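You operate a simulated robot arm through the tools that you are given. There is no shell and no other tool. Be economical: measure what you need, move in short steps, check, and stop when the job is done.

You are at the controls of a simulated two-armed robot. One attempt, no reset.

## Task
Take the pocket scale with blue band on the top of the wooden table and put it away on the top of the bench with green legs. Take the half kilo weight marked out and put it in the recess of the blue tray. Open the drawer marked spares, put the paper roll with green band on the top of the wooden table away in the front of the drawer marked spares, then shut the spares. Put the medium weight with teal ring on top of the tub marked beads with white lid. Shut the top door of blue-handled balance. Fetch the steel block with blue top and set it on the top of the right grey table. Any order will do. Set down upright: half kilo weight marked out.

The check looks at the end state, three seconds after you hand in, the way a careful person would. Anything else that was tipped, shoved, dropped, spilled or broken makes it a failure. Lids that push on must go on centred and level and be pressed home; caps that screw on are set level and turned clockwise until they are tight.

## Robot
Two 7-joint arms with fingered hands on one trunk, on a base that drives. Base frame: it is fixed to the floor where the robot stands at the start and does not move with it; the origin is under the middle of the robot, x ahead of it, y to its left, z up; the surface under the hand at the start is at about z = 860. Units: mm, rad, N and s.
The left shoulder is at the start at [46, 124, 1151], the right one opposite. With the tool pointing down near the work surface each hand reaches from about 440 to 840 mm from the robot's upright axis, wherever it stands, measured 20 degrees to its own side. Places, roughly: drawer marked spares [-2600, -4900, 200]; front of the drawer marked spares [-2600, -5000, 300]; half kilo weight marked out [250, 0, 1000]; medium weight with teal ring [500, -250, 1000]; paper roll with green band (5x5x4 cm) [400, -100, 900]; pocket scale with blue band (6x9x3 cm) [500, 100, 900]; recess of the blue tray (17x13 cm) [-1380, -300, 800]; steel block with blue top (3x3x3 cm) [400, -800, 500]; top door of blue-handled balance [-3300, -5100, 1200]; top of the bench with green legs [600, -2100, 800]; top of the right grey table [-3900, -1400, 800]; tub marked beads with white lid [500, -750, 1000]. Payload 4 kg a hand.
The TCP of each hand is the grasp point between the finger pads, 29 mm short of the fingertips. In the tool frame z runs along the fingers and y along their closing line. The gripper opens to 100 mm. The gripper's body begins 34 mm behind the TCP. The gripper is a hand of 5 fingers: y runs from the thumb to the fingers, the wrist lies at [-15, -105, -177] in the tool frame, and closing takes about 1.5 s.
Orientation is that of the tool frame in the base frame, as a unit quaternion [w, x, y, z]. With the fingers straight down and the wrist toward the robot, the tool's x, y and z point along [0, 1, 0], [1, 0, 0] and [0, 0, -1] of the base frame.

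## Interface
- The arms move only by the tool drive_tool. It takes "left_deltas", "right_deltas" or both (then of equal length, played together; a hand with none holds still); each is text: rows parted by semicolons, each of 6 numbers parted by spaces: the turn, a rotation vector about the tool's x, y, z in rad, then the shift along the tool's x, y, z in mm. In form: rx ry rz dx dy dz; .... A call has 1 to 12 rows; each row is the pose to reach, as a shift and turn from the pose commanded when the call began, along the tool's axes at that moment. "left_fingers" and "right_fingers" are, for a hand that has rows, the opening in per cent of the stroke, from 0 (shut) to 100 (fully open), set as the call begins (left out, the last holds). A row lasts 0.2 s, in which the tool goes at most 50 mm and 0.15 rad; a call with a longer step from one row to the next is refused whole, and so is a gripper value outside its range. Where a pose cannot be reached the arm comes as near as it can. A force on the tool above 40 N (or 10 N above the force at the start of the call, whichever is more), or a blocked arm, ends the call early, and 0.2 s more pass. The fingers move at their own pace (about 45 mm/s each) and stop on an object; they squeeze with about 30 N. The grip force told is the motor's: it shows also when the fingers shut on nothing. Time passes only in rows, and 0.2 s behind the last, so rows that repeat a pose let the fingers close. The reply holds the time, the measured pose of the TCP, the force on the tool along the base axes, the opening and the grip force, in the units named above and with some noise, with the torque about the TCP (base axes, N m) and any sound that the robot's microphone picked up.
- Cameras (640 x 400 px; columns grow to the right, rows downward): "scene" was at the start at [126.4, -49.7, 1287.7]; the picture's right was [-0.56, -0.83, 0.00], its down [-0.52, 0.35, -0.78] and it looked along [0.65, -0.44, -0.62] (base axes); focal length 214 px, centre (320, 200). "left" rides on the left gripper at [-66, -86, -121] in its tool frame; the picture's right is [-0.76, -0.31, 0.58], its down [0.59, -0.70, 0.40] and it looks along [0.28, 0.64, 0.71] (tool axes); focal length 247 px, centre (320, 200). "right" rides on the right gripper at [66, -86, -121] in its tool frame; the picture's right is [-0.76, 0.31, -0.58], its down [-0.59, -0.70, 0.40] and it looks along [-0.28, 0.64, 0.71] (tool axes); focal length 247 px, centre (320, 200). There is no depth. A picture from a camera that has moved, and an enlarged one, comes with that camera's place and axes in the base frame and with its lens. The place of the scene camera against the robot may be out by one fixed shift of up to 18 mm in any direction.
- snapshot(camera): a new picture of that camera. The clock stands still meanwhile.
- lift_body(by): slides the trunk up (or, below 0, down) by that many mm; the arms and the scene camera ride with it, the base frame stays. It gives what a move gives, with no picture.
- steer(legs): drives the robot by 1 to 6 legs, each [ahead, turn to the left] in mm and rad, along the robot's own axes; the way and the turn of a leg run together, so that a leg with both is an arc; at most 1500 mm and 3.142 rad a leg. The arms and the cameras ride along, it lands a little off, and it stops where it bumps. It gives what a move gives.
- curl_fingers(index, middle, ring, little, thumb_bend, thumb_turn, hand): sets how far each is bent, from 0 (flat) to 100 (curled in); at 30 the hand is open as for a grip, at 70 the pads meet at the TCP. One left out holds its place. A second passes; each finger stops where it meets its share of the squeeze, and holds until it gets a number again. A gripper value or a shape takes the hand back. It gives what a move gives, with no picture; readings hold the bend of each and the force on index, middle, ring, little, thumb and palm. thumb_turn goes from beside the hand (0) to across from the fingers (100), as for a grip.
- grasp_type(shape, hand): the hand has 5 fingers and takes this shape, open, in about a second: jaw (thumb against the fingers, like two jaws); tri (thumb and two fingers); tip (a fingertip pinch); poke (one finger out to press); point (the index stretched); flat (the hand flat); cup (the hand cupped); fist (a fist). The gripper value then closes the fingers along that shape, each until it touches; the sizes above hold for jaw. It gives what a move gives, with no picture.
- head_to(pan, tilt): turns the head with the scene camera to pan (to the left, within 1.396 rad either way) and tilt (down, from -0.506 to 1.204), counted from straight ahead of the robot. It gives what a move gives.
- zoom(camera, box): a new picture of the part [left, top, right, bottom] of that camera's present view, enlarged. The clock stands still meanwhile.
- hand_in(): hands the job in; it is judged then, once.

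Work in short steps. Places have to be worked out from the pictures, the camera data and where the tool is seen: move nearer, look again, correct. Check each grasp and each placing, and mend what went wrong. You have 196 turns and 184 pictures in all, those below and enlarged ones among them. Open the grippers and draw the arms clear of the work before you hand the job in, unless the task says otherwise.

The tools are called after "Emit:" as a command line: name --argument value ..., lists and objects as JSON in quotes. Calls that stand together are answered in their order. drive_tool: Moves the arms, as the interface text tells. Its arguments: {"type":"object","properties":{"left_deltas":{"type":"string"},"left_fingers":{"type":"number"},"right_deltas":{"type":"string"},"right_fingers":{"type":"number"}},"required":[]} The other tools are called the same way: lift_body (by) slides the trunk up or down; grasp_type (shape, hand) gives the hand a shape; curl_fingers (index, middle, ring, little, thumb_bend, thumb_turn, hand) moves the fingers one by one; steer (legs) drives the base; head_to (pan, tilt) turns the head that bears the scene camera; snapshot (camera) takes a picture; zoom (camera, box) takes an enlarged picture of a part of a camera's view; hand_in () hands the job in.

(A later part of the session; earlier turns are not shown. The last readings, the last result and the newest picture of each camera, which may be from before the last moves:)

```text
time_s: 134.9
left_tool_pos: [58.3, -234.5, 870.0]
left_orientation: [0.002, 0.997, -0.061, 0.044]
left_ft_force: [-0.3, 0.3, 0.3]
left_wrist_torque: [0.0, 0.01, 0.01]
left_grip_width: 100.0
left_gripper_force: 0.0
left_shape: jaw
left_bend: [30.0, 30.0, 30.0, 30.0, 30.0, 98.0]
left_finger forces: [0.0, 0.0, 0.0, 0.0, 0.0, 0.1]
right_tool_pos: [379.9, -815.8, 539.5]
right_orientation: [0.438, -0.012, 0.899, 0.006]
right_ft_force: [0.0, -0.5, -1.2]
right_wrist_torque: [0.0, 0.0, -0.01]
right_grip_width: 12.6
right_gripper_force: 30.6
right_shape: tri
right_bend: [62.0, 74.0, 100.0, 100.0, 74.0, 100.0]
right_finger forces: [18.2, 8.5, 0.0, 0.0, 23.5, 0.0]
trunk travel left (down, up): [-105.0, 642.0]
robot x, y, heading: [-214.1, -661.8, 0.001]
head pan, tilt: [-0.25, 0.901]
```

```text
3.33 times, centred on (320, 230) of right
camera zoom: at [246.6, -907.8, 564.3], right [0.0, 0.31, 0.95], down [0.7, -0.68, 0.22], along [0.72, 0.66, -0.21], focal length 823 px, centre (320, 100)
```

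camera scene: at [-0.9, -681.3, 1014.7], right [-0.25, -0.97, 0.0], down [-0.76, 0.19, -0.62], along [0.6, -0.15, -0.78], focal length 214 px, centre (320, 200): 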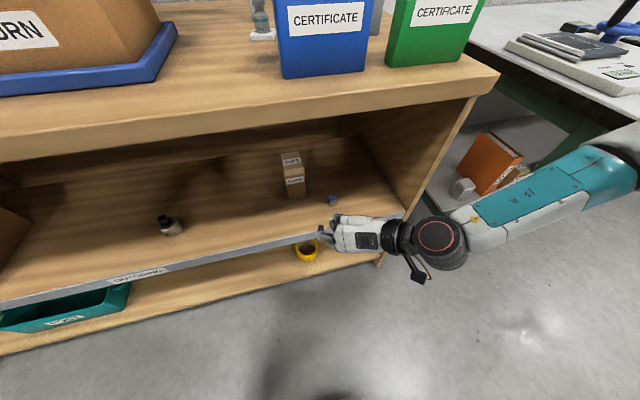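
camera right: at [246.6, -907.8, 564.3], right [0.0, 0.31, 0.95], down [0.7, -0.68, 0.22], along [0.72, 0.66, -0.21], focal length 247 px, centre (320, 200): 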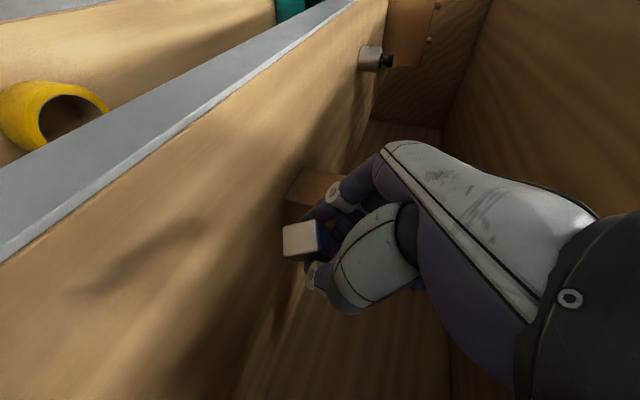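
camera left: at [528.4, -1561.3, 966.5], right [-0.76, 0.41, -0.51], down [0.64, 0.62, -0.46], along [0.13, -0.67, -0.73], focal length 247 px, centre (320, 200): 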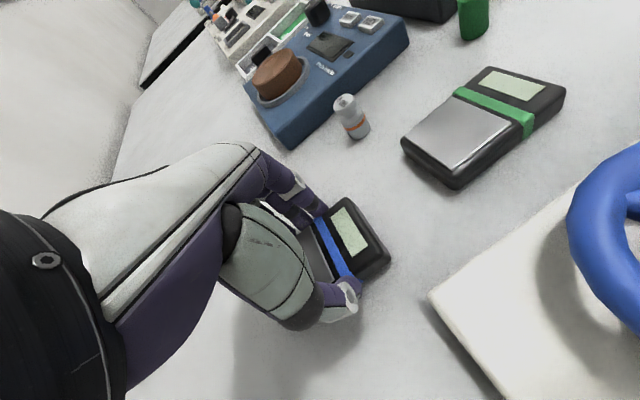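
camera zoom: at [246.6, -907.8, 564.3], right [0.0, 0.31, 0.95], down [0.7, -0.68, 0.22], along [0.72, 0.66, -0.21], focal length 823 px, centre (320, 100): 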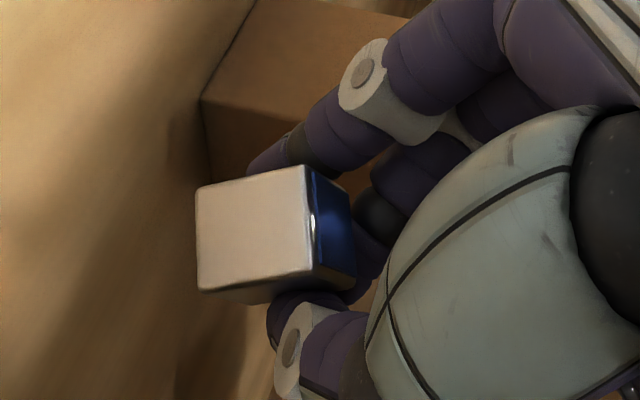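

Block is held between index and thumb. I back the robot straight out of the shelf.

Emit:
steer --legs '[[-350, 0]]'

Emit:
lift_body --by 330

Emit:
zoom --camera "right" --box '[260, 170, 380, 290]'

```text
time_s: 137.1
left_tool_pos: [-285.9, -233.3, 869.3]
left_orientation: [0.003, 0.997, -0.062, 0.044]
left_ft_force: [-0.1, 0.2, -0.3]
left_wrist_torque: [0.01, -0.02, 0.05]
left_grip_width: 99.8
left_gripper_force: 0.1
left_shape: jaw
left_bend: [30.0, 30.0, 30.0, 30.0, 30.0, 98.0]
left_finger forces: [0.1, 0.0, 0.1, 0.1, 0.0, 0.0]
right_tool_pos: [33.5, -817.9, 539.0]
right_orientation: [0.439, -0.011, 0.899, 0.006]
right_ft_force: [-0.6, -0.7, -1.2]
right_wrist_torque: [-0.01, 0.02, -0.03]
right_grip_width: 13.0
right_gripper_force: 29.8
right_shape: tri
right_bend: [62.0, 74.0, 100.0, 100.0, 74.0, 100.0]
right_finger forces: [18.2, 8.4, 0.0, 0.0, 23.4, 0.0]
trunk travel left (down, up): [-105.0, 642.0]
robot x, y, heading: [-562.3, -661.6, -0.004]
head pan, tilt: [-0.25, 0.901]
```

```text
time_s: 140.4
left_tool_pos: [-285.7, -233.2, 1198.4]
left_orientation: [0.002, 0.997, -0.063, 0.043]
left_ft_force: [-0.6, -0.6, -0.2]
left_wrist_torque: [0.03, 0.0, 0.02]
left_grip_width: 100.0
left_gripper_force: 0.0
left_shape: jaw
left_bend: [30.0, 30.0, 30.0, 30.0, 30.0, 98.0]
left_finger forces: [0.0, 0.0, 0.0, 0.0, 0.0, 0.0]
right_tool_pos: [37.1, -817.3, 955.7]
right_orientation: [0.507, -0.011, 0.862, 0.005]
right_ft_force: [0.5, 0.1, -0.3]
right_wrist_torque: [0.03, -0.03, 0.02]
right_grip_width: 12.9
right_gripper_force: 30.4
right_shape: tri
right_bend: [62.0, 74.0, 100.0, 100.0, 74.0, 100.0]
right_finger forces: [18.5, 8.2, 0.0, 0.0, 23.3, 0.0]
trunk travel left (down, up): [-435.0, 312.0]
robot x, y, heading: [-558.5, -658.9, -0.004]
head pan, tilt: [-0.25, 0.901]
```

```text
3.33 times, centred on (320, 230) of right
camera zoom: at [-97.5, -908.3, 960.0], right [-0.14, 0.31, 0.94], down [0.65, -0.69, 0.32], along [0.75, 0.66, -0.1], focal length 823 px, centre (320, 100)
```

zoom: 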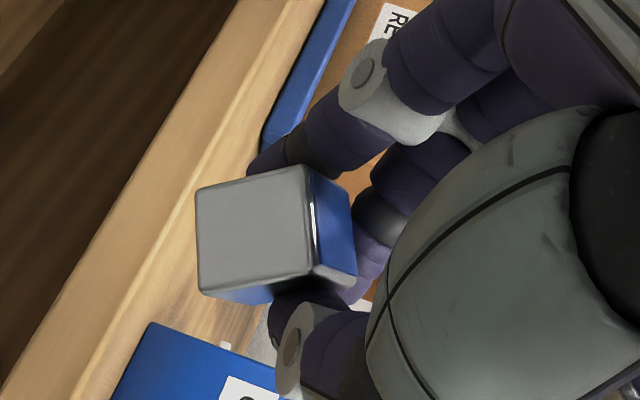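

Grip stable. Tuck the right hand back, right and up.

Emit:
drive_tool --right_deltas "0 0 0 -5 -29 -33; 0 0 0 -9 -59 -65; 0 0 0 -14 -88 -98; 0 0 0 -18 -117 -131; 0 0 0 -23 -147 -163; 0 0 0 -27 -176 -196; 0 0 0 -32 -205 -229; 0 0 0 -36 -235 -261; 0 0 0 -41 -264 -294"

```text
time_s: 142.4
left_tool_pos: [-286.6, -234.6, 1200.1]
left_orientation: [0.004, 0.997, -0.062, 0.043]
left_ft_force: [-0.9, -0.4, 0.4]
left_wrist_torque: [-0.03, -0.03, -0.02]
left_grip_width: 100.2
left_gripper_force: 0.1
left_shape: jaw
left_bend: [30.0, 30.0, 30.0, 30.0, 30.0, 98.0]
left_finger forces: [0.0, 0.0, 0.0, 0.1, 0.0, 0.0]
right_tool_pos: [-195.2, -1088.2, 1136.8]
right_orientation: [0.507, -0.011, 0.862, 0.004]
right_ft_force: [0.1, -0.1, -1.3]
right_wrist_torque: [0.0, -0.02, 0.01]
right_grip_width: 12.6
right_gripper_force: 29.9
right_shape: tri
right_bend: [62.0, 74.0, 100.0, 100.0, 74.0, 100.0]
right_finger forces: [18.9, 7.7, 0.0, 0.0, 23.0, 0.0]
trunk travel left (down, up): [-435.0, 312.0]
robot x, y, heading: [-557.9, -661.3, -0.007]
head pan, tilt: [-0.25, 0.901]
```

Drive to the front of the wooden table, robot's left side towards the paper roll.

Emit:
steer --legs '[[250, 0.12], [250, -0.12]]'

Emit:
drive_tool --left_deltas "0 -0.088 0 30 0 0; 0 -0.088 0 60 0 0; 0 -0.088 0 80 0 0"

```text
time_s: 145.7
left_tool_pos: [214.9, -199.3, 1199.0]
left_orientation: [0.002, 0.997, -0.056, 0.043]
left_ft_force: [-0.2, 0.8, -0.1]
left_wrist_torque: [-0.01, 0.05, 0.05]
left_grip_width: 100.0
left_gripper_force: 0.0
left_shape: jaw
left_bend: [30.0, 30.0, 30.0, 30.0, 30.0, 98.0]
left_finger forces: [0.0, 0.0, 0.0, 0.1, 0.0, 0.0]
right_tool_pos: [319.1, -1051.5, 1136.7]
right_orientation: [0.506, -0.016, 0.862, 0.008]
right_ft_force: [0.9, -0.3, -1.4]
right_wrist_torque: [-0.01, 0.0, 0.03]
right_grip_width: 12.6
right_gripper_force: 30.1
right_shape: tri
right_bend: [62.0, 74.0, 100.0, 100.0, 74.0, 100.0]
right_finger forces: [18.9, 7.6, 0.0, 0.0, 23.0, 0.0]
trunk travel left (down, up): [-435.0, 312.0]
robot x, y, heading: [-56.4, -632.3, 0.006]
head pan, tilt: [-0.25, 0.901]
```

```text
time_s: 146.4
left_tool_pos: [293.4, -207.5, 1206.1]
left_orientation: [0.0, 0.998, -0.056, 0.0]
left_ft_force: [0.4, -1.3, 0.2]
left_wrist_torque: [-0.01, 0.02, 0.0]
left_grip_width: 99.9
left_gripper_force: 0.0
left_shape: jaw
left_bend: [30.0, 30.0, 30.0, 30.0, 30.0, 98.0]
left_finger forces: [0.0, 0.0, 0.0, 0.1, 0.0, 0.0]
right_tool_pos: [318.8, -1052.5, 1136.7]
right_orientation: [0.507, -0.018, 0.862, 0.008]
right_ft_force: [0.2, 1.0, -1.0]
right_wrist_torque: [0.02, 0.0, 0.0]
right_grip_width: 12.7
right_gripper_force: 30.3
right_shape: tri
right_bend: [62.0, 74.0, 100.0, 100.0, 74.0, 100.0]
right_finger forces: [19.0, 7.7, 0.1, 0.0, 23.0, 0.0]
trunk travel left (down, up): [-435.0, 312.0]
robot x, y, heading: [-56.4, -633.7, 0.01]
head pan, tilt: [-0.25, 0.901]
```

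Now rotate the left hand so its wrist points toward the robot and move above the roll.

Emit:
drive_tool --left_deltas "0 0 -0.14 10 -10 9; 0 0 -0.28 21 -20 18; 0 0 -0.42 31 -30 27; 0 0 -0.56 41 -40 35; 0 0 -0.7 52 -50 44; 0 0 -0.84 62 -60 53; 0 0 -0.98 72 -70 62; 0 0 -1.12 83 -80 71; 0 0 -1.26 93 -90 80; 0 0 -1.40 103 -100 88; 0 0 -1.54 114 -110 97; 0 0 -1.68 124 -120 106"

Emit:
snapshot --camera "left"

```text
time_s: 149.1
left_tool_pos: [428.9, -101.9, 1101.3]
left_orientation: [0.0, 0.707, 0.707, 0.0]
left_ft_force: [0.8, -0.8, -0.2]
left_wrist_torque: [-0.01, 0.01, 0.03]
left_grip_width: 99.8
left_gripper_force: 0.1
left_shape: jaw
left_bend: [30.0, 30.0, 30.0, 30.0, 30.0, 98.0]
left_finger forces: [0.0, 0.0, 0.0, 0.1, 0.0, 0.1]
right_tool_pos: [318.3, -1052.3, 1138.0]
right_orientation: [0.507, -0.016, 0.862, 0.008]
right_ft_force: [0.1, 0.9, -0.2]
right_wrist_torque: [0.02, 0.0, -0.03]
right_grip_width: 12.8
right_gripper_force: 30.6
right_shape: tri
right_bend: [62.0, 74.0, 100.0, 100.0, 74.0, 100.0]
right_finger forces: [18.9, 7.5, 0.0, 0.1, 22.9, 0.1]
trunk travel left (down, up): [-435.0, 312.0]
robot x, y, heading: [-54.7, -630.1, 0.01]
head pan, tilt: [-0.25, 0.901]
```

```text
110 pictures are left
camera left: at [342.1, -167.2, 1220.6], right [-0.31, -0.76, -0.58], down [-0.7, 0.59, -0.4], along [0.64, 0.28, -0.71], focal length 247 px, centre (320, 200)
```

left: 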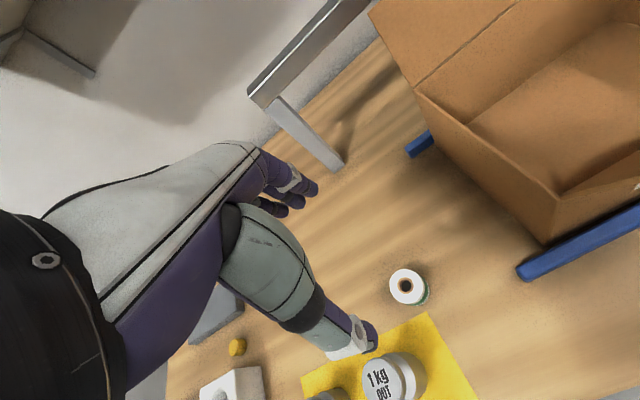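

Roll at (430,-99). The 1 kg weight (top ≈933) is near, so I yaw slightly inward and offset a few mm away, descending to z 960 first.

Emit:
drive_tool --left_deltas "0 0 -0.07 -2 1 40; 0 0 -0.13 -4 1 80; 0 0 -0.13 -4 1 115; 0 0 -0.13 -4 1 140" --left_fingers 90

Emit:
snapshot --camera "left"

Emit:
head_to --pan 0.7 --tilt 0.7

Emit:
snapshot --camera "scene"

```text
time_s: 150.1
left_tool_pos: [429.9, -105.7, 958.1]
left_orientation: [0.0, 0.66, 0.751, 0.001]
left_ft_force: [0.0, -0.2, -0.3]
left_wrist_torque: [0.03, -0.01, 0.0]
left_grip_width: 89.8
left_gripper_force: 0.0
left_shape: jaw
left_bend: [34.0, 31.0, 26.0, 33.0, 30.0, 98.0]
left_finger forces: [0.0, 0.0, 0.1, 0.1, 0.1, 0.0]
right_tool_pos: [318.0, -1051.4, 1136.6]
right_orientation: [0.507, -0.016, 0.862, 0.007]
right_ft_force: [0.3, -0.6, -1.1]
right_wrist_torque: [0.03, -0.01, 0.02]
right_grip_width: 12.7
right_gripper_force: 29.8
right_shape: tri
right_bend: [62.0, 74.0, 100.0, 100.0, 74.0, 100.0]
right_finger forces: [19.0, 7.6, 0.1, 0.0, 23.0, 0.1]
trunk travel left (down, up): [-435.0, 312.0]
robot x, y, heading: [-59.4, -630.5, 0.007]
head pan, tilt: [-0.25, 0.901]
```

```text
109 pictures are left
camera left: at [352.3, -182.3, 1078.2], right [-0.21, -0.79, -0.58], down [-0.77, 0.49, -0.4], along [0.6, 0.36, -0.71], focal length 247 px, centre (320, 200)
```

left: 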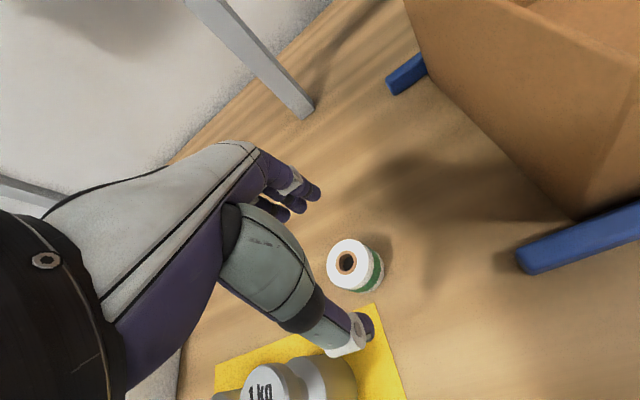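

```text
time_s: 151.3
left_tool_pos: [430.5, -107.9, 958.1]
left_orientation: [0.0, 0.66, 0.751, 0.0]
left_ft_force: [0.0, -0.1, 0.4]
left_wrist_torque: [0.0, 0.02, 0.01]
left_grip_width: 90.4
left_gripper_force: 0.1
left_shape: jaw
left_bend: [34.0, 31.0, 26.0, 33.0, 30.0, 98.0]
left_finger forces: [0.0, 0.1, 0.0, 0.0, 0.0, 0.1]
right_tool_pos: [318.2, -1051.6, 1136.7]
right_orientation: [0.507, -0.018, 0.862, 0.008]
right_ft_force: [0.1, 0.8, -0.5]
right_wrist_torque: [0.01, 0.03, -0.02]
right_grip_width: 12.7
right_gripper_force: 30.6
right_shape: tri
right_bend: [62.0, 74.0, 100.0, 100.0, 74.0, 100.0]
right_finger forces: [19.0, 7.7, 0.0, 0.1, 23.0, 0.1]
trunk travel left (down, up): [-435.0, 312.0]
robot x, y, heading: [-55.7, -626.4, 0.012]
head pan, tilt: [0.7, 0.7]
```

```text
108 pictures are left
camera scene: at [48.6, -574.8, 1371.5], right [0.65, -0.76, 0.0], down [-0.49, -0.42, -0.76], along [0.58, 0.5, -0.64], focal length 214 px, centre (320, 200)
```

scene: 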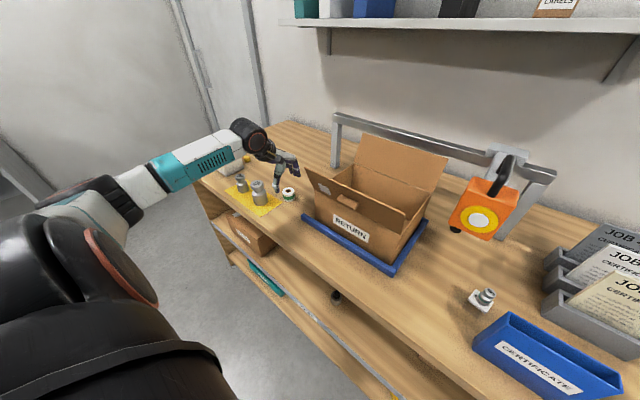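

Aligned. Descend to z≈905 and close.

Emit:
drive_tool --left_deltas "0 0 0 2 0 25; 0 0 0 3 0 45; 0 0 0 3 0 53"

Emit:
drive_tool --left_deltas "0 0 0 0 0 0; 0 0 0 0 0 0; 0 0 0 0 0 0; 0 0 0 0 0 0; 0 0 0 0 0 0; 0 0 0 0 0 0; 0 0 0 0 0 0" --left_fingers 0

Emit:
snapshot --camera "left"

```text
time_s: 152.1
left_tool_pos: [430.1, -103.1, 907.1]
left_orientation: [0.0, 0.661, 0.751, 0.0]
left_ft_force: [-0.2, -0.4, 0.6]
left_wrist_torque: [-0.03, -0.01, 0.0]
left_grip_width: 90.5
left_gripper_force: 0.1
left_shape: jaw
left_bend: [34.0, 31.0, 26.0, 33.0, 30.0, 98.0]
left_finger forces: [0.0, 0.1, 0.0, 0.0, 0.1, 0.0]
right_tool_pos: [317.2, -1051.6, 1137.5]
right_orientation: [0.507, -0.017, 0.862, 0.007]
right_ft_force: [-0.7, 0.3, -0.9]
right_wrist_torque: [0.03, 0.02, 0.0]
right_grip_width: 12.6
right_gripper_force: 30.1
right_shape: tri
right_bend: [62.0, 74.0, 100.0, 100.0, 74.0, 100.0]
right_finger forces: [19.0, 7.6, 0.0, 0.0, 23.0, 0.0]
trunk travel left (down, up): [-435.0, 312.0]
robot x, y, heading: [-51.7, -626.4, 0.005]
head pan, tilt: [0.7, 0.7]
```

```text
time_s: 153.7
left_tool_pos: [430.9, -104.0, 905.9]
left_orientation: [-0.001, 0.661, 0.751, -0.001]
left_ft_force: [0.4, -1.0, 0.6]
left_wrist_torque: [0.01, -0.01, -0.01]
left_grip_width: 33.9
left_gripper_force: 30.7
left_shape: jaw
left_bend: [48.0, 48.0, 74.0, 55.0, 42.0, 100.0]
left_finger forces: [13.9, 10.1, 0.1, 0.0, 25.5, 0.0]
right_tool_pos: [317.9, -1051.5, 1136.9]
right_orientation: [0.507, -0.016, 0.862, 0.008]
right_ft_force: [-0.6, 0.6, -1.5]
right_wrist_torque: [0.02, 0.01, -0.01]
right_grip_width: 13.0
right_gripper_force: 30.1
right_shape: tri
right_bend: [62.0, 74.0, 100.0, 100.0, 74.0, 100.0]
right_finger forces: [19.0, 7.6, 0.1, 0.0, 23.0, 0.1]
trunk travel left (down, up): [-435.0, 312.0]
robot x, y, heading: [-54.9, -632.9, 0.009]
head pan, tilt: [0.7, 0.7]
```

```text
107 pictures are left
camera left: at [352.6, -178.8, 1026.8], right [-0.21, -0.79, -0.58], down [-0.77, 0.5, -0.4], along [0.6, 0.36, -0.71], focal length 247 px, centre (320, 200)
```

left: 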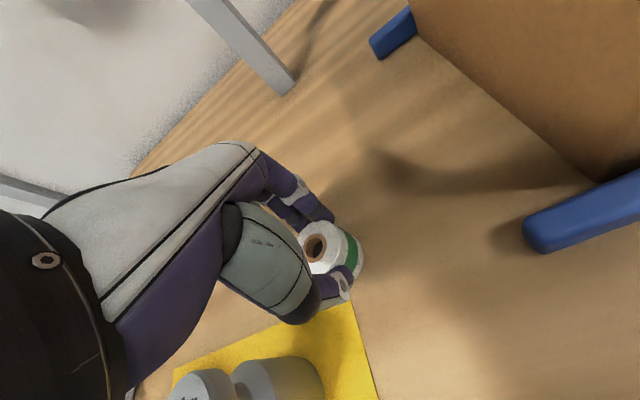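

Roll gripped. Lift it and back away.

Emit:
drive_tool --left_deltas "0 0 0 0 0 -15; 0 0 0 0 0 -50; 0 0 0 0 0 -95; 0 0 0 0 0 -140; 0 0 0 0 0 -185; 0 0 0 0 0 -220"

Emit:
steer --legs '[[-400, 0]]'

Emit:
zoom --camera "scene" --box '[150, 80, 500, 320]'

Emit:
snapshot --camera "left"

```text
time_s: 155.1
left_tool_pos: [426.8, -103.4, 1128.5]
left_orientation: [-0.001, 0.66, 0.751, 0.0]
left_ft_force: [0.7, -0.2, -0.1]
left_wrist_torque: [-0.01, -0.01, 0.02]
left_grip_width: 33.6
left_gripper_force: 30.0
left_shape: jaw
left_bend: [48.0, 48.0, 74.0, 55.0, 43.0, 100.0]
left_finger forces: [13.9, 10.2, 0.1, 0.0, 25.4, 0.0]
right_tool_pos: [317.4, -1052.7, 1136.2]
right_orientation: [0.507, -0.017, 0.862, 0.008]
right_ft_force: [0.6, 0.5, -0.8]
right_wrist_torque: [-0.02, 0.0, 0.0]
right_grip_width: 12.8
right_gripper_force: 29.8
right_shape: tri
right_bend: [62.0, 74.0, 100.0, 100.0, 74.0, 100.0]
right_finger forces: [19.0, 7.6, 0.0, 0.0, 23.0, 0.1]
trunk travel left (down, up): [-435.0, 312.0]
robot x, y, heading: [-59.9, -632.7, 0.005]
head pan, tilt: [0.7, 0.7]
```

```text
time_s: 157.6
left_tool_pos: [30.5, -108.0, 1128.2]
left_orientation: [0.0, 0.663, 0.748, 0.0]
left_ft_force: [-1.3, -0.5, -0.1]
left_wrist_torque: [-0.01, -0.02, -0.03]
left_grip_width: 33.5
left_gripper_force: 30.1
left_shape: jaw
left_bend: [48.0, 48.0, 74.0, 55.0, 43.0, 100.0]
left_finger forces: [13.8, 10.2, 0.1, 0.1, 25.3, 0.0]
right_tool_pos: [-83.6, -1056.4, 1137.4]
right_orientation: [0.507, -0.015, 0.862, 0.007]
right_ft_force: [0.1, 0.0, -1.3]
right_wrist_torque: [-0.03, 0.01, -0.01]
right_grip_width: 12.5
right_gripper_force: 29.9
right_shape: tri
right_bend: [62.0, 74.0, 100.0, 100.0, 74.0, 100.0]
right_finger forces: [19.1, 7.6, 0.1, 0.1, 23.0, 0.0]
trunk travel left (down, up): [-435.0, 312.0]
robot x, y, heading: [-453.2, -631.3, 0.003]
head pan, tilt: [0.7, 0.7]
```

```text
1.67 times, centred on (325, 200) of scene
camera zoom: at [-350.8, -577.5, 1371.6], right [0.65, -0.76, 0.0], down [-0.49, -0.42, -0.77], along [0.58, 0.49, -0.64], focal length 358 px, centre (312, 200)
```

zoom: 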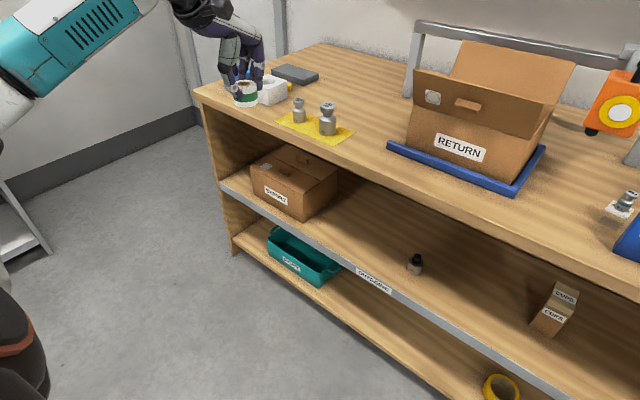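

```text
105 pictures are left
camera left: at [-47.7, -182.5, 1248.0], right [-0.21, -0.79, -0.58], down [-0.77, 0.5, -0.4], along [0.6, 0.36, -0.71], focal length 247 px, centre (320, 200)
```

left: 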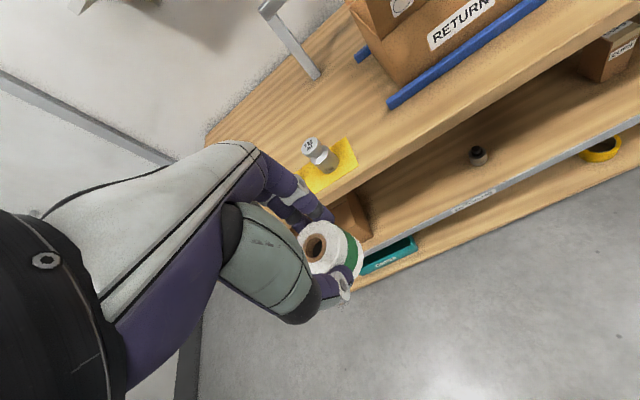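

All standing. I drive around the grey cart toward the right grey table, along the corridor y≈-1700, then look.

Emit:
steer --legs '[[0, -2.0], [1160, 0], [0, -1.14]]'

Emit:
head_to --pan 0.0 --tilt 0.3

Emit:
snapshot --camera "scene"

```text
time_s: 171.4
left_tool_pos: [-1417.3, -2224.7, 1129.0]
left_orientation: [0.0, 0.75, -0.661, 0.001]
left_ft_force: [0.7, 0.2, 0.5]
left_wrist_torque: [-0.01, 0.02, 0.0]
left_grip_width: 33.2
left_gripper_force: 30.0
left_shape: jaw
left_bend: [48.0, 48.0, 74.0, 55.0, 44.0, 100.0]
left_finger forces: [14.2, 10.3, 0.3, 0.0, 24.6, 0.0]
right_tool_pos: [-1305.0, -1276.2, 1137.0]
right_orientation: [0.007, 0.862, 0.016, -0.507]
right_ft_force: [-0.1, -0.5, -1.6]
right_wrist_torque: [0.0, -0.03, 0.02]
right_grip_width: 12.3
right_gripper_force: 29.3
right_shape: tri
right_bend: [62.0, 74.0, 100.0, 100.0, 74.0, 100.0]
right_finger forces: [18.7, 7.1, 0.0, 0.1, 22.6, 0.0]
trunk travel left (down, up): [-435.0, 312.0]
robot x, y, heading: [-930.9, -1695.9, -3.135]
head pan, tilt: [0.7, 0.7]
```

```text
time_s: 172.4
left_tool_pos: [-1416.2, -2223.7, 1127.9]
left_orientation: [0.001, 0.75, -0.661, 0.001]
left_ft_force: [-0.5, 1.0, -0.5]
left_wrist_torque: [-0.02, 0.03, -0.01]
left_grip_width: 33.4
left_gripper_force: 30.1
left_shape: jaw
left_bend: [48.0, 48.0, 74.0, 55.0, 44.0, 100.0]
left_finger forces: [14.1, 10.3, 0.2, 0.0, 24.6, 0.0]
right_tool_pos: [-1305.5, -1276.7, 1137.1]
right_orientation: [0.007, 0.862, 0.015, -0.507]
right_ft_force: [0.6, 1.1, -1.0]
right_wrist_torque: [-0.01, -0.02, -0.05]
right_grip_width: 12.8
right_gripper_force: 30.1
right_shape: tri
right_bend: [62.0, 74.0, 100.0, 100.0, 74.0, 100.0]
right_finger forces: [18.6, 7.0, 0.1, 0.0, 22.7, 0.0]
trunk travel left (down, up): [-435.0, 312.0]
robot x, y, heading: [-933.6, -1697.4, -3.139]
head pan, tilt: [0.0, 0.3]
```

```text
104 pictures are left
camera scene: at [-1070.1, -1700.5, 1407.6], right [-0.01, 1.0, 0.0], down [0.3, 0.0, -0.95], along [-0.95, -0.01, -0.3], focal length 214 px, centre (320, 200)
```

scene: 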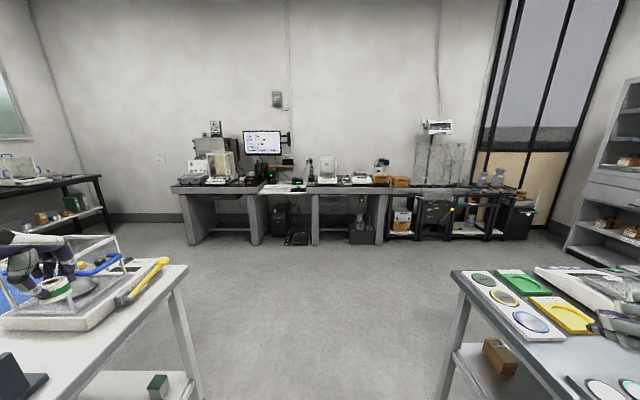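

The left hand is near the white cart's items. Look left to check clearance before moving on.

Emit:
head_to --pan 0.7 --tilt 0.5

Emit:
snapshot --camera "scene"

Emit:
snapshot --camera "left"

```text
time_s: 173.5
left_tool_pos: [-1417.5, -2224.1, 1127.0]
left_orientation: [0.001, 0.75, -0.662, 0.001]
left_ft_force: [-0.3, -0.1, -1.1]
left_wrist_torque: [0.0, 0.02, -0.02]
left_grip_width: 33.2
left_gripper_force: 30.5
left_shape: jaw
left_bend: [48.0, 48.0, 74.0, 55.0, 44.0, 100.0]
left_finger forces: [14.1, 10.4, 0.2, 0.0, 24.6, 0.0]
right_tool_pos: [-1304.9, -1275.2, 1136.2]
right_orientation: [0.007, 0.862, 0.016, -0.507]
right_ft_force: [-0.7, -0.2, -0.3]
right_wrist_torque: [0.02, -0.03, 0.0]
right_grip_width: 12.4
right_gripper_force: 29.7
right_shape: tri
right_bend: [62.0, 74.0, 100.0, 100.0, 74.0, 100.0]
right_finger forces: [18.6, 7.1, 0.0, 0.1, 22.7, 0.1]
trunk travel left (down, up): [-435.0, 312.0]
robot x, y, heading: [-931.0, -1697.6, -3.139]
head pan, tilt: [0.7, 0.499]
```

```text
103 pictures are left
camera scene: at [-1046.0, -1758.8, 1389.3], right [-0.65, 0.76, 0.0], down [0.36, 0.31, -0.88], along [-0.67, -0.57, -0.48], focal length 214 px, centre (320, 200)
```

scene: 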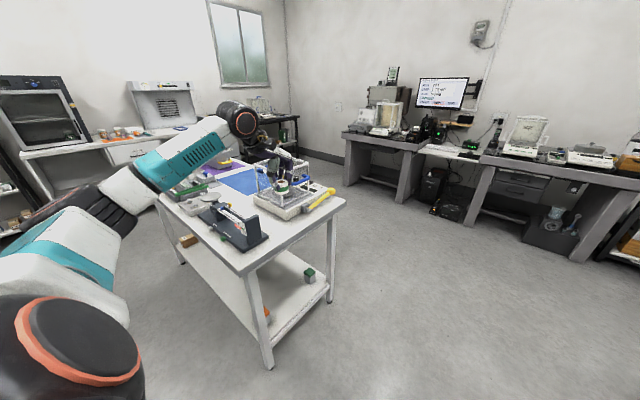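

```text
102 pictures are left
camera left: at [-1341.3, -2146.8, 1247.8], right [0.21, 0.79, -0.58], down [0.77, -0.5, -0.4], along [-0.6, -0.36, -0.71], focal length 247 px, centre (320, 200)
```

left: 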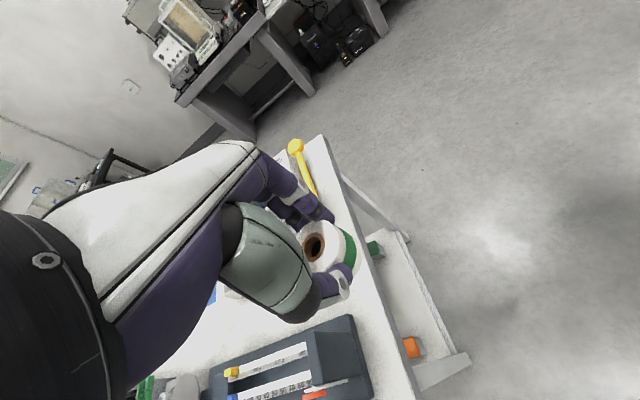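

Clear by height, but I raise the trunk 120 for safety and drive toward the right grey table.

Emit:
lift_body --by 120

Emit:
steer --legs '[[1000, 0], [850, -0.05]]'

Emit:
head_to --pan -0.3 --tilt 0.5

Emit:
snapshot --camera "scene"

```text
time_s: 175.0
left_tool_pos: [-1417.0, -2223.0, 1247.7]
left_orientation: [-0.001, 0.75, -0.662, 0.001]
left_ft_force: [0.0, 0.5, -0.8]
left_wrist_torque: [-0.01, -0.02, 0.01]
left_grip_width: 33.5
left_gripper_force: 30.1
left_shape: jaw
left_bend: [48.0, 48.0, 74.0, 55.0, 44.0, 100.0]
left_finger forces: [14.0, 10.3, 0.1, 0.1, 24.6, 0.0]
right_tool_pos: [-1303.8, -1275.8, 1256.3]
right_orientation: [0.007, 0.862, 0.016, -0.507]
right_ft_force: [0.2, 0.6, -1.2]
right_wrist_torque: [0.02, 0.01, 0.03]
right_grip_width: 12.4
right_gripper_force: 29.7
right_shape: tri
right_bend: [62.0, 74.0, 100.0, 100.0, 74.0, 100.0]
right_finger forces: [18.5, 7.0, 0.1, 0.1, 22.8, 0.0]
trunk travel left (down, up): [-555.0, 192.0]
robot x, y, heading: [-937.1, -1698.4, -3.135]
head pan, tilt: [0.7, 0.499]
```

```text
time_s: 184.3
left_tool_pos: [-3284.9, -2196.2, 1246.6]
left_orientation: [0.0, 0.735, -0.678, 0.002]
left_ft_force: [-0.3, 0.5, -0.8]
left_wrist_torque: [0.02, 0.02, 0.0]
left_grip_width: 33.2
left_gripper_force: 30.3
left_shape: jaw
left_bend: [48.0, 48.0, 74.0, 55.0, 44.0, 100.0]
left_finger forces: [14.0, 10.3, 0.0, 0.0, 24.6, 0.0]
right_tool_pos: [-3131.7, -1253.2, 1256.3]
right_orientation: [-0.002, 0.862, -0.003, -0.507]
right_ft_force: [0.1, 0.1, -1.1]
right_wrist_torque: [0.0, -0.05, 0.0]
right_grip_width: 12.4
right_gripper_force: 30.2
right_shape: tri
right_bend: [62.0, 74.0, 100.0, 100.0, 74.0, 100.0]
right_finger forces: [18.7, 7.1, 0.1, 0.0, 22.7, 0.0]
trunk travel left (down, up): [-555.0, 192.0]
robot x, y, heading: [-2778.5, -1692.2, 3.099]
head pan, tilt: [0.7, 0.499]
```

```text
time_s: 185.6
left_tool_pos: [-3283.5, -2194.9, 1248.3]
left_orientation: [0.001, 0.735, -0.678, 0.001]
left_ft_force: [0.7, 0.1, -1.2]
left_wrist_torque: [-0.02, 0.02, -0.03]
left_grip_width: 33.2
left_gripper_force: 30.2
left_shape: jaw
left_bend: [48.0, 48.0, 74.0, 55.0, 44.0, 100.0]
left_finger forces: [14.0, 10.2, 0.2, 0.0, 24.6, 0.0]
right_tool_pos: [-3131.4, -1253.7, 1256.7]
right_orientation: [-0.004, 0.862, -0.003, -0.507]
right_ft_force: [1.7, -0.1, -1.4]
right_wrist_torque: [-0.01, -0.02, -0.01]
right_grip_width: 12.6
right_gripper_force: 30.2
right_shape: tri
right_bend: [62.0, 74.0, 100.0, 100.0, 74.0, 100.0]
right_finger forces: [18.8, 7.1, 0.0, 0.1, 22.7, 0.0]
trunk travel left (down, up): [-555.0, 192.0]
robot x, y, heading: [-2779.4, -1695.6, 3.102]
head pan, tilt: [-0.3, 0.499]
```

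```text
101 pictures are left
camera scene: at [-2896.0, -1661.9, 1510.2], right [0.33, 0.94, 0.0], down [0.45, -0.16, -0.88], along [-0.83, 0.29, -0.48], focal length 214 px, centre (320, 200)
```

scene: 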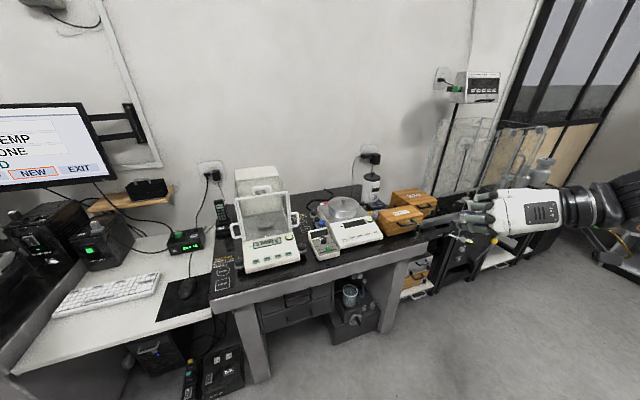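

Zoom on the right grey table for a free spot.

Emit:
zoom --camera "scene" --box '[200, 160, 480, 320]'

```text
2.29 times, centred on (340, 240) of scene
camera zoom: at [-2896.0, -1661.9, 1510.2], right [0.33, 0.94, 0.0], down [0.45, -0.16, -0.88], along [-0.83, 0.29, -0.48], focal length 490 px, centre (274, 109)
```

zoom: 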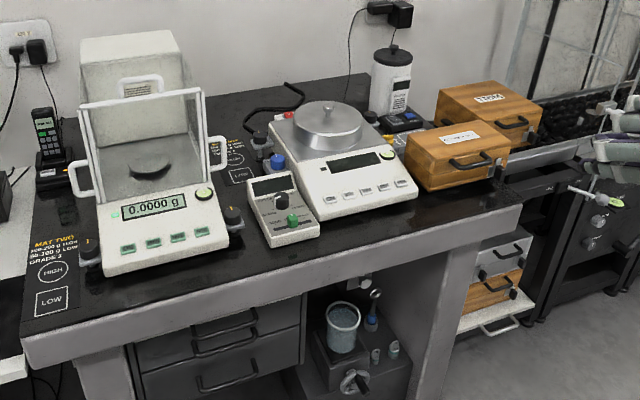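

The table is crowded, but a clear front strip (~90 mm) exists in front of the flat scale, around (-3568,-1180). I move the robot to face it.

Emit:
steer --legs '[[0, -0.9], [375, 0], [0, 0.94]]'

Emit:
head_to --pan -0.3 --tilt 0.7

Emit:
snapshot --camera "scene"

Emit:
snapshot --camera "right"

```text
time_s: 192.8
left_tool_pos: [-3481.6, -1915.6, 1247.4]
left_orientation: [0.001, 0.751, -0.66, 0.0]
left_ft_force: [0.2, -0.7, -0.2]
left_wrist_torque: [0.01, 0.01, -0.02]
left_grip_width: 33.4
left_gripper_force: 30.0
left_shape: jaw
left_bend: [48.0, 48.0, 74.0, 55.0, 44.0, 100.0]
left_finger forces: [14.2, 10.1, 0.2, 0.1, 24.3, 0.1]
right_tool_pos: [-3373.3, -968.4, 1256.1]
right_orientation: [0.008, 0.862, 0.018, -0.507]
right_ft_force: [0.0, 0.3, -0.8]
right_wrist_torque: [0.03, 0.02, 0.03]
right_grip_width: 12.4
right_gripper_force: 30.0
right_shape: tri
right_bend: [62.0, 74.0, 100.0, 100.0, 75.0, 100.0]
right_finger forces: [18.1, 6.7, 0.0, 0.1, 22.3, 0.0]
trunk travel left (down, up): [-555.0, 192.0]
robot x, y, heading: [-2996.2, -1389.9, -3.13]
head pan, tilt: [-0.3, 0.499]
```

```text
time_s: 193.5
left_tool_pos: [-3481.6, -1915.8, 1246.7]
left_orientation: [0.001, 0.751, -0.66, 0.0]
left_ft_force: [0.2, -0.2, -0.2]
left_wrist_torque: [-0.01, 0.01, 0.0]
left_grip_width: 33.2
left_gripper_force: 29.5
left_shape: jaw
left_bend: [48.0, 48.0, 74.0, 55.0, 44.0, 100.0]
left_finger forces: [14.4, 10.1, 0.4, 0.0, 24.2, 0.0]
right_tool_pos: [-3372.9, -966.7, 1257.7]
right_orientation: [0.008, 0.862, 0.017, -0.507]
right_ft_force: [-0.3, 0.4, -1.1]
right_wrist_torque: [0.01, -0.01, 0.02]
right_grip_width: 12.3
right_gripper_force: 30.1
right_shape: tri
right_bend: [62.0, 74.0, 100.0, 100.0, 75.0, 100.0]
right_finger forces: [18.0, 6.6, 0.0, 0.0, 22.3, 0.0]
trunk travel left (down, up): [-555.0, 192.0]
robot x, y, heading: [-2999.0, -1386.7, -3.135]
head pan, tilt: [-0.3, 0.7]
```

```text
99 pictures are left
camera scene: at [-3113.0, -1366.3, 1492.5], right [0.29, 0.96, 0.0], down [0.62, -0.18, -0.77], along [-0.73, 0.22, -0.64], focal length 214 px, centre (320, 200)
```

scene: 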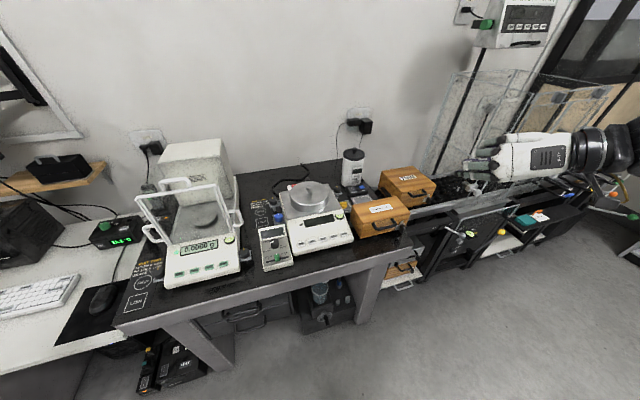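

```text
98 pictures are left
camera right: at [-3238.2, -878.0, 1260.3], right [0.15, -0.3, 0.94], down [-0.66, 0.68, 0.32], along [-0.74, -0.67, -0.1], focal length 247 px, centre (320, 200)
```

right: 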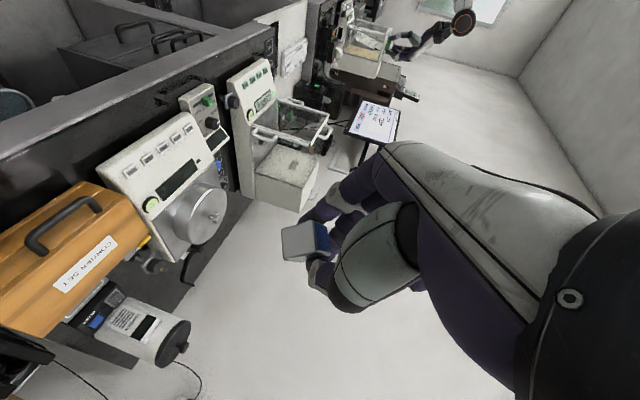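

Zoom for exact coordinates of the front strip.

Emit:
zoom --camera "scene" --box '[240, 180, 420, 300]'

```text
3.33 times, centred on (330, 240) of scene
camera zoom: at [-3113.0, -1366.3, 1492.5], right [0.29, 0.96, 0.0], down [0.62, -0.18, -0.77], along [-0.73, 0.22, -0.64], focal length 715 px, centre (287, 67)
```

zoom: 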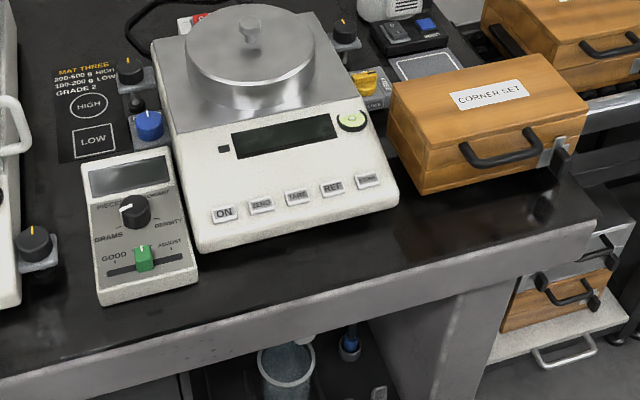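

Earlier images show the block tilted ~26° in the grasp; I roll/pitch the hand to level it while moving above the target strip, near (-3530,-1110).

Emit:
drive_tool --right_deltas "-0.045 0.048 0.057 10 23 36; -0.09 0.095 0.114 19 46 73; -0.134 0.143 0.171 29 69 109; -0.179 0.191 0.228 39 91 145; -0.223 0.238 0.285 48 114 182; -0.268 0.286 0.342 58 137 218; -0.268 0.286 0.342 58 137 218"

Emit:
snapshot --camera "right"

Emit:
snapshot --camera "scene"

```text
time_s: 195.1
left_tool_pos: [-3481.3, -1915.5, 1248.6]
left_orientation: [0.0, 0.751, -0.661, 0.001]
left_ft_force: [0.4, -0.4, -1.1]
left_wrist_torque: [0.01, 0.02, -0.03]
left_grip_width: 32.7
left_gripper_force: 30.1
left_shape: jaw
left_bend: [48.0, 48.0, 74.0, 55.0, 44.0, 100.0]
left_finger forces: [14.3, 10.3, 0.4, 0.0, 24.1, 0.0]
right_tool_pos: [-3528.9, -1111.6, 1101.4]
right_orientation: [0.207, 0.907, -0.06, -0.363]
right_ft_force: [0.4, -0.3, -0.9]
right_wrist_torque: [0.02, 0.01, 0.01]
right_grip_width: 12.3
right_gripper_force: 30.2
right_shape: tri
right_bend: [62.0, 74.0, 100.0, 100.0, 75.0, 100.0]
right_finger forces: [18.2, 7.0, 0.1, 0.1, 22.4, 0.0]
trunk travel left (down, up): [-555.0, 192.0]
robot x, y, heading: [-2998.7, -1390.5, -3.133]
head pan, tilt: [-0.3, 0.7]
```

```text
96 pictures are left
camera right: at [-3401.7, -1012.0, 1104.2], right [-0.14, 0.11, 0.98], down [-0.73, 0.66, -0.18], along [-0.67, -0.74, -0.02], focal length 247 px, centre (320, 200)
```

right: 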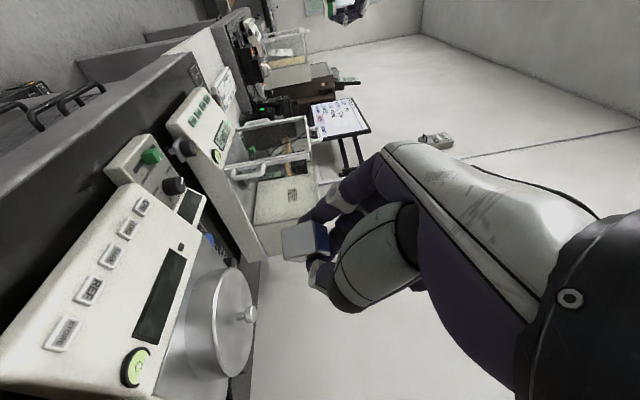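

```text
95 pictures are left
camera scene: at [-3111.7, -1366.1, 1492.6], right [0.29, 0.96, 0.0], down [0.62, -0.18, -0.77], along [-0.73, 0.22, -0.64], focal length 214 px, centre (320, 200)
```

scene: 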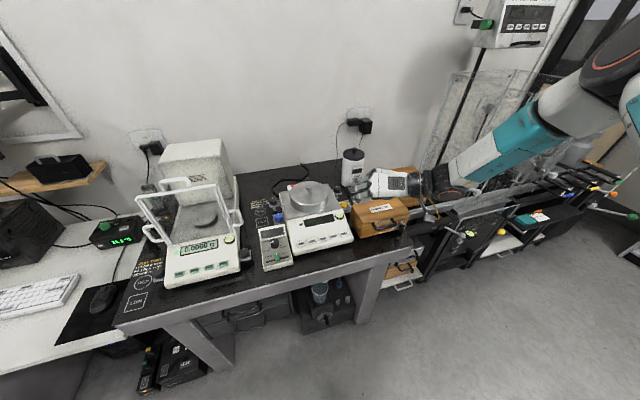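

Check the block's level via zoom.

Emit:
zoom --camera "right" --box '[260, 170, 380, 290]'

Emit:
zoom --camera "scene" --box '[300, 140, 460, 260]'

```text
3.33 times, centred on (320, 230) of right
camera zoom: at [-3401.7, -1012.0, 1104.2], right [-0.14, 0.11, 0.98], down [-0.73, 0.66, -0.18], along [-0.67, -0.74, -0.02], focal length 823 px, centre (320, 100)
```

zoom: 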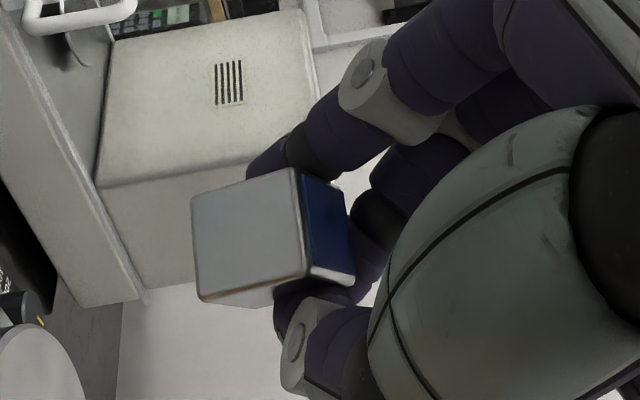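

```text
3.33 times, centred on (380, 200) of scene
camera zoom: at [-3111.7, -1366.1, 1492.6], right [0.29, 0.96, 0.0], down [0.62, -0.18, -0.77], along [-0.73, 0.22, -0.64], focal length 715 px, centre (120, 200)
```

zoom: 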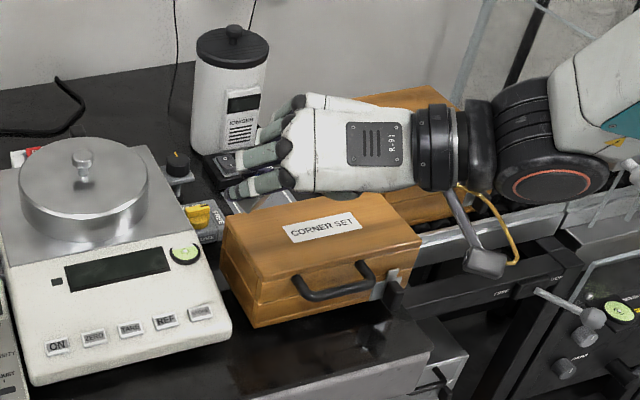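

Block is level within ~3°. Table ≈ z 808. I move over the strip to TCP (-3556,-1110,930) and look.

Emit:
drive_tool --right_deltas "0 0 0 22 -18 32; 0 0 0 44 -37 65; 0 0 0 66 -55 97; 0 0 0 88 -74 129; 0 0 0 88 -74 129"

Emit:
snapshot --camera "right"

Emit:
zoom --camera "scene" --box '[300, 160, 460, 280]'

```text
time_s: 196.3
left_tool_pos: [-3481.2, -1916.2, 1247.4]
left_orientation: [0.0, 0.751, -0.661, 0.001]
left_ft_force: [0.1, 0.2, -1.2]
left_wrist_torque: [-0.02, 0.01, 0.03]
left_grip_width: 32.7
left_gripper_force: 30.1
left_shape: jaw
left_bend: [48.0, 48.0, 74.0, 55.0, 44.0, 100.0]
left_finger forces: [14.2, 10.2, 0.3, 0.0, 24.2, 0.0]
right_tool_pos: [-3533.4, -1106.9, 1067.5]
right_orientation: [0.205, 0.907, -0.061, -0.364]
right_ft_force: [-0.1, -0.2, -0.2]
right_wrist_torque: [0.04, -0.01, 0.0]
right_grip_width: 12.2
right_gripper_force: 29.8
right_shape: tri
right_bend: [62.0, 74.0, 100.0, 100.0, 75.0, 100.0]
right_finger forces: [18.2, 7.1, 0.1, 0.0, 22.3, 0.0]
right hand out of reach, approached as far as the arm can: row 1, 2, 3, 4, 5
trunk travel left (down, up): [-555.0, 192.0]
robot x, y, heading: [-2998.7, -1391.6, -3.137]
head pan, tilt: [-0.3, 0.7]
```

```text
92 pictures are left
camera right: at [-3405.2, -1007.3, 1072.9], right [-0.14, 0.11, 0.98], down [-0.73, 0.66, -0.18], along [-0.67, -0.74, -0.02], focal length 247 px, centre (320, 200)
```

right: 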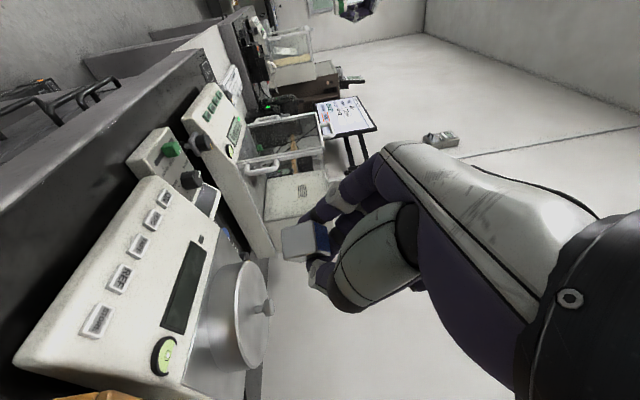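

```text
3.33 times, centred on (380, 220) of scene
camera zoom: at [-3113.6, -1366.4, 1492.4], right [0.29, 0.96, 0.0], down [0.62, -0.18, -0.76], along [-0.73, 0.22, -0.64], focal length 715 px, centre (120, 133)
```

zoom: 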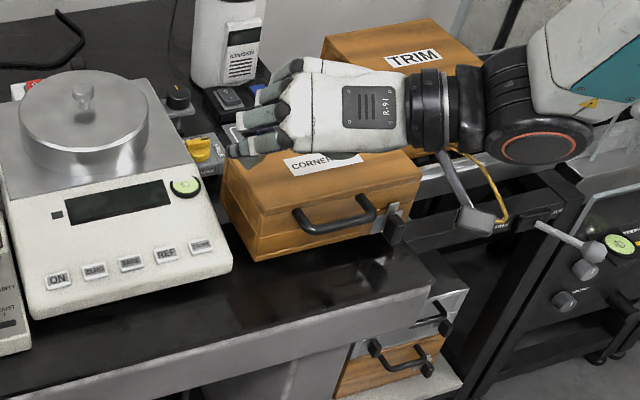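

Limited by the high trunk. Lower the trunk by 140.

Emit:
lift_body --by -140

Emit:
snapshot --camera "right"

Emit:
snapshot --camera "scene"

```text
time_s: 198.0
left_tool_pos: [-3481.8, -1917.4, 1108.8]
left_orientation: [0.001, 0.751, -0.661, 0.0]
left_ft_force: [0.3, -0.6, -0.8]
left_wrist_torque: [-0.02, -0.04, 0.0]
left_grip_width: 32.9
left_gripper_force: 29.9
left_shape: jaw
left_bend: [48.0, 48.0, 74.0, 55.0, 44.0, 100.0]
left_finger forces: [14.3, 10.2, 0.4, 0.0, 24.2, 0.0]
right_tool_pos: [-3538.6, -1104.5, 930.2]
right_orientation: [0.205, 0.906, -0.061, -0.365]
right_ft_force: [0.5, -0.5, -0.4]
right_wrist_torque: [0.02, -0.01, -0.04]
right_grip_width: 12.3
right_gripper_force: 29.5
right_shape: tri
right_bend: [62.0, 74.0, 100.0, 100.0, 75.0, 100.0]
right_finger forces: [18.2, 7.0, 0.0, 0.0, 22.5, 0.1]
trunk travel left (down, up): [-415.0, 332.0]
robot x, y, heading: [-3003.0, -1386.4, -3.132]
head pan, tilt: [-0.3, 0.7]
```

```text
90 pictures are left
camera right: at [-3410.9, -1005.4, 932.9], right [-0.14, 0.11, 0.98], down [-0.73, 0.66, -0.18], along [-0.67, -0.74, -0.02], focal length 247 px, centre (320, 200)
```

right: 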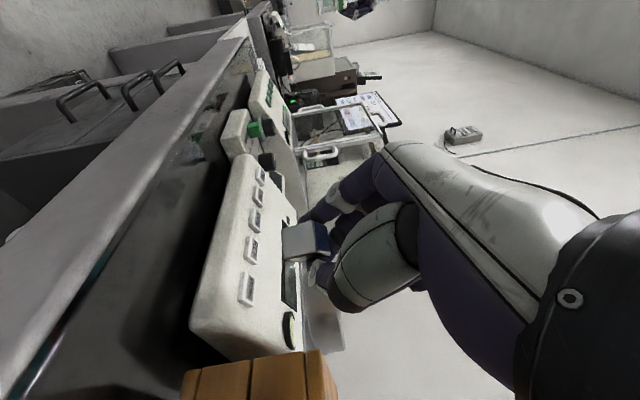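

```text
89 pictures are left
camera scene: at [-3127.4, -1366.5, 1351.4], right [0.29, 0.96, 0.0], down [0.62, -0.18, -0.76], along [-0.73, 0.22, -0.64], focal length 214 px, centre (320, 200)
```

scene: 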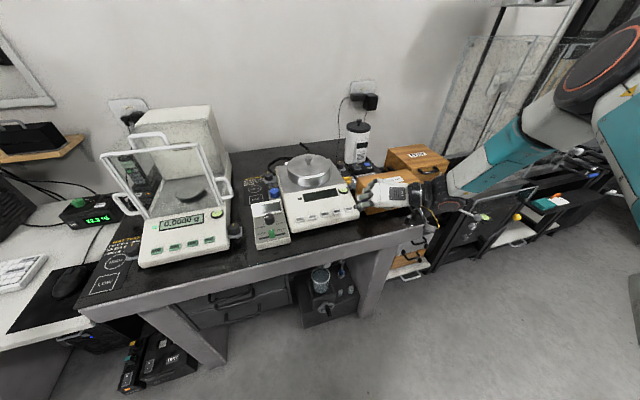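

I see edge x≈-3510 and scale front x≈-3603, so the strip centre is x≈-3557. Small step toward it first.

Emit:
drive_tool --right_deltas "0 0 0 7 -5 13; 0 0 0 15 -10 25"

```text
time_s: 198.6
left_tool_pos: [-3481.4, -1916.5, 1109.0]
left_orientation: [0.0, 0.751, -0.66, 0.001]
left_ft_force: [0.0, -0.3, -0.3]
left_wrist_torque: [0.01, -0.01, -0.05]
left_grip_width: 32.8
left_gripper_force: 30.0
left_shape: jaw
left_bend: [48.0, 48.0, 74.0, 55.0, 44.0, 100.0]
left_finger forces: [14.3, 10.2, 0.3, 0.0, 24.2, 0.0]
right_tool_pos: [-3546.2, -1100.2, 919.4]
right_orientation: [0.204, 0.907, -0.061, -0.364]
right_ft_force: [0.3, 0.5, -0.7]
right_wrist_torque: [0.03, 0.03, 0.02]
right_grip_width: 12.0
right_gripper_force: 29.6
right_shape: tri
right_bend: [62.0, 74.0, 100.0, 100.0, 75.0, 100.0]
right_finger forces: [18.3, 7.1, 0.0, 0.0, 22.4, 0.1]
right hand out of reach, approached as far as the arm can: row 1, 2
trunk travel left (down, up): [-415.0, 332.0]
robot x, y, heading: [-3000.3, -1385.8, -3.129]
head pan, tilt: [-0.3, 0.7]
```

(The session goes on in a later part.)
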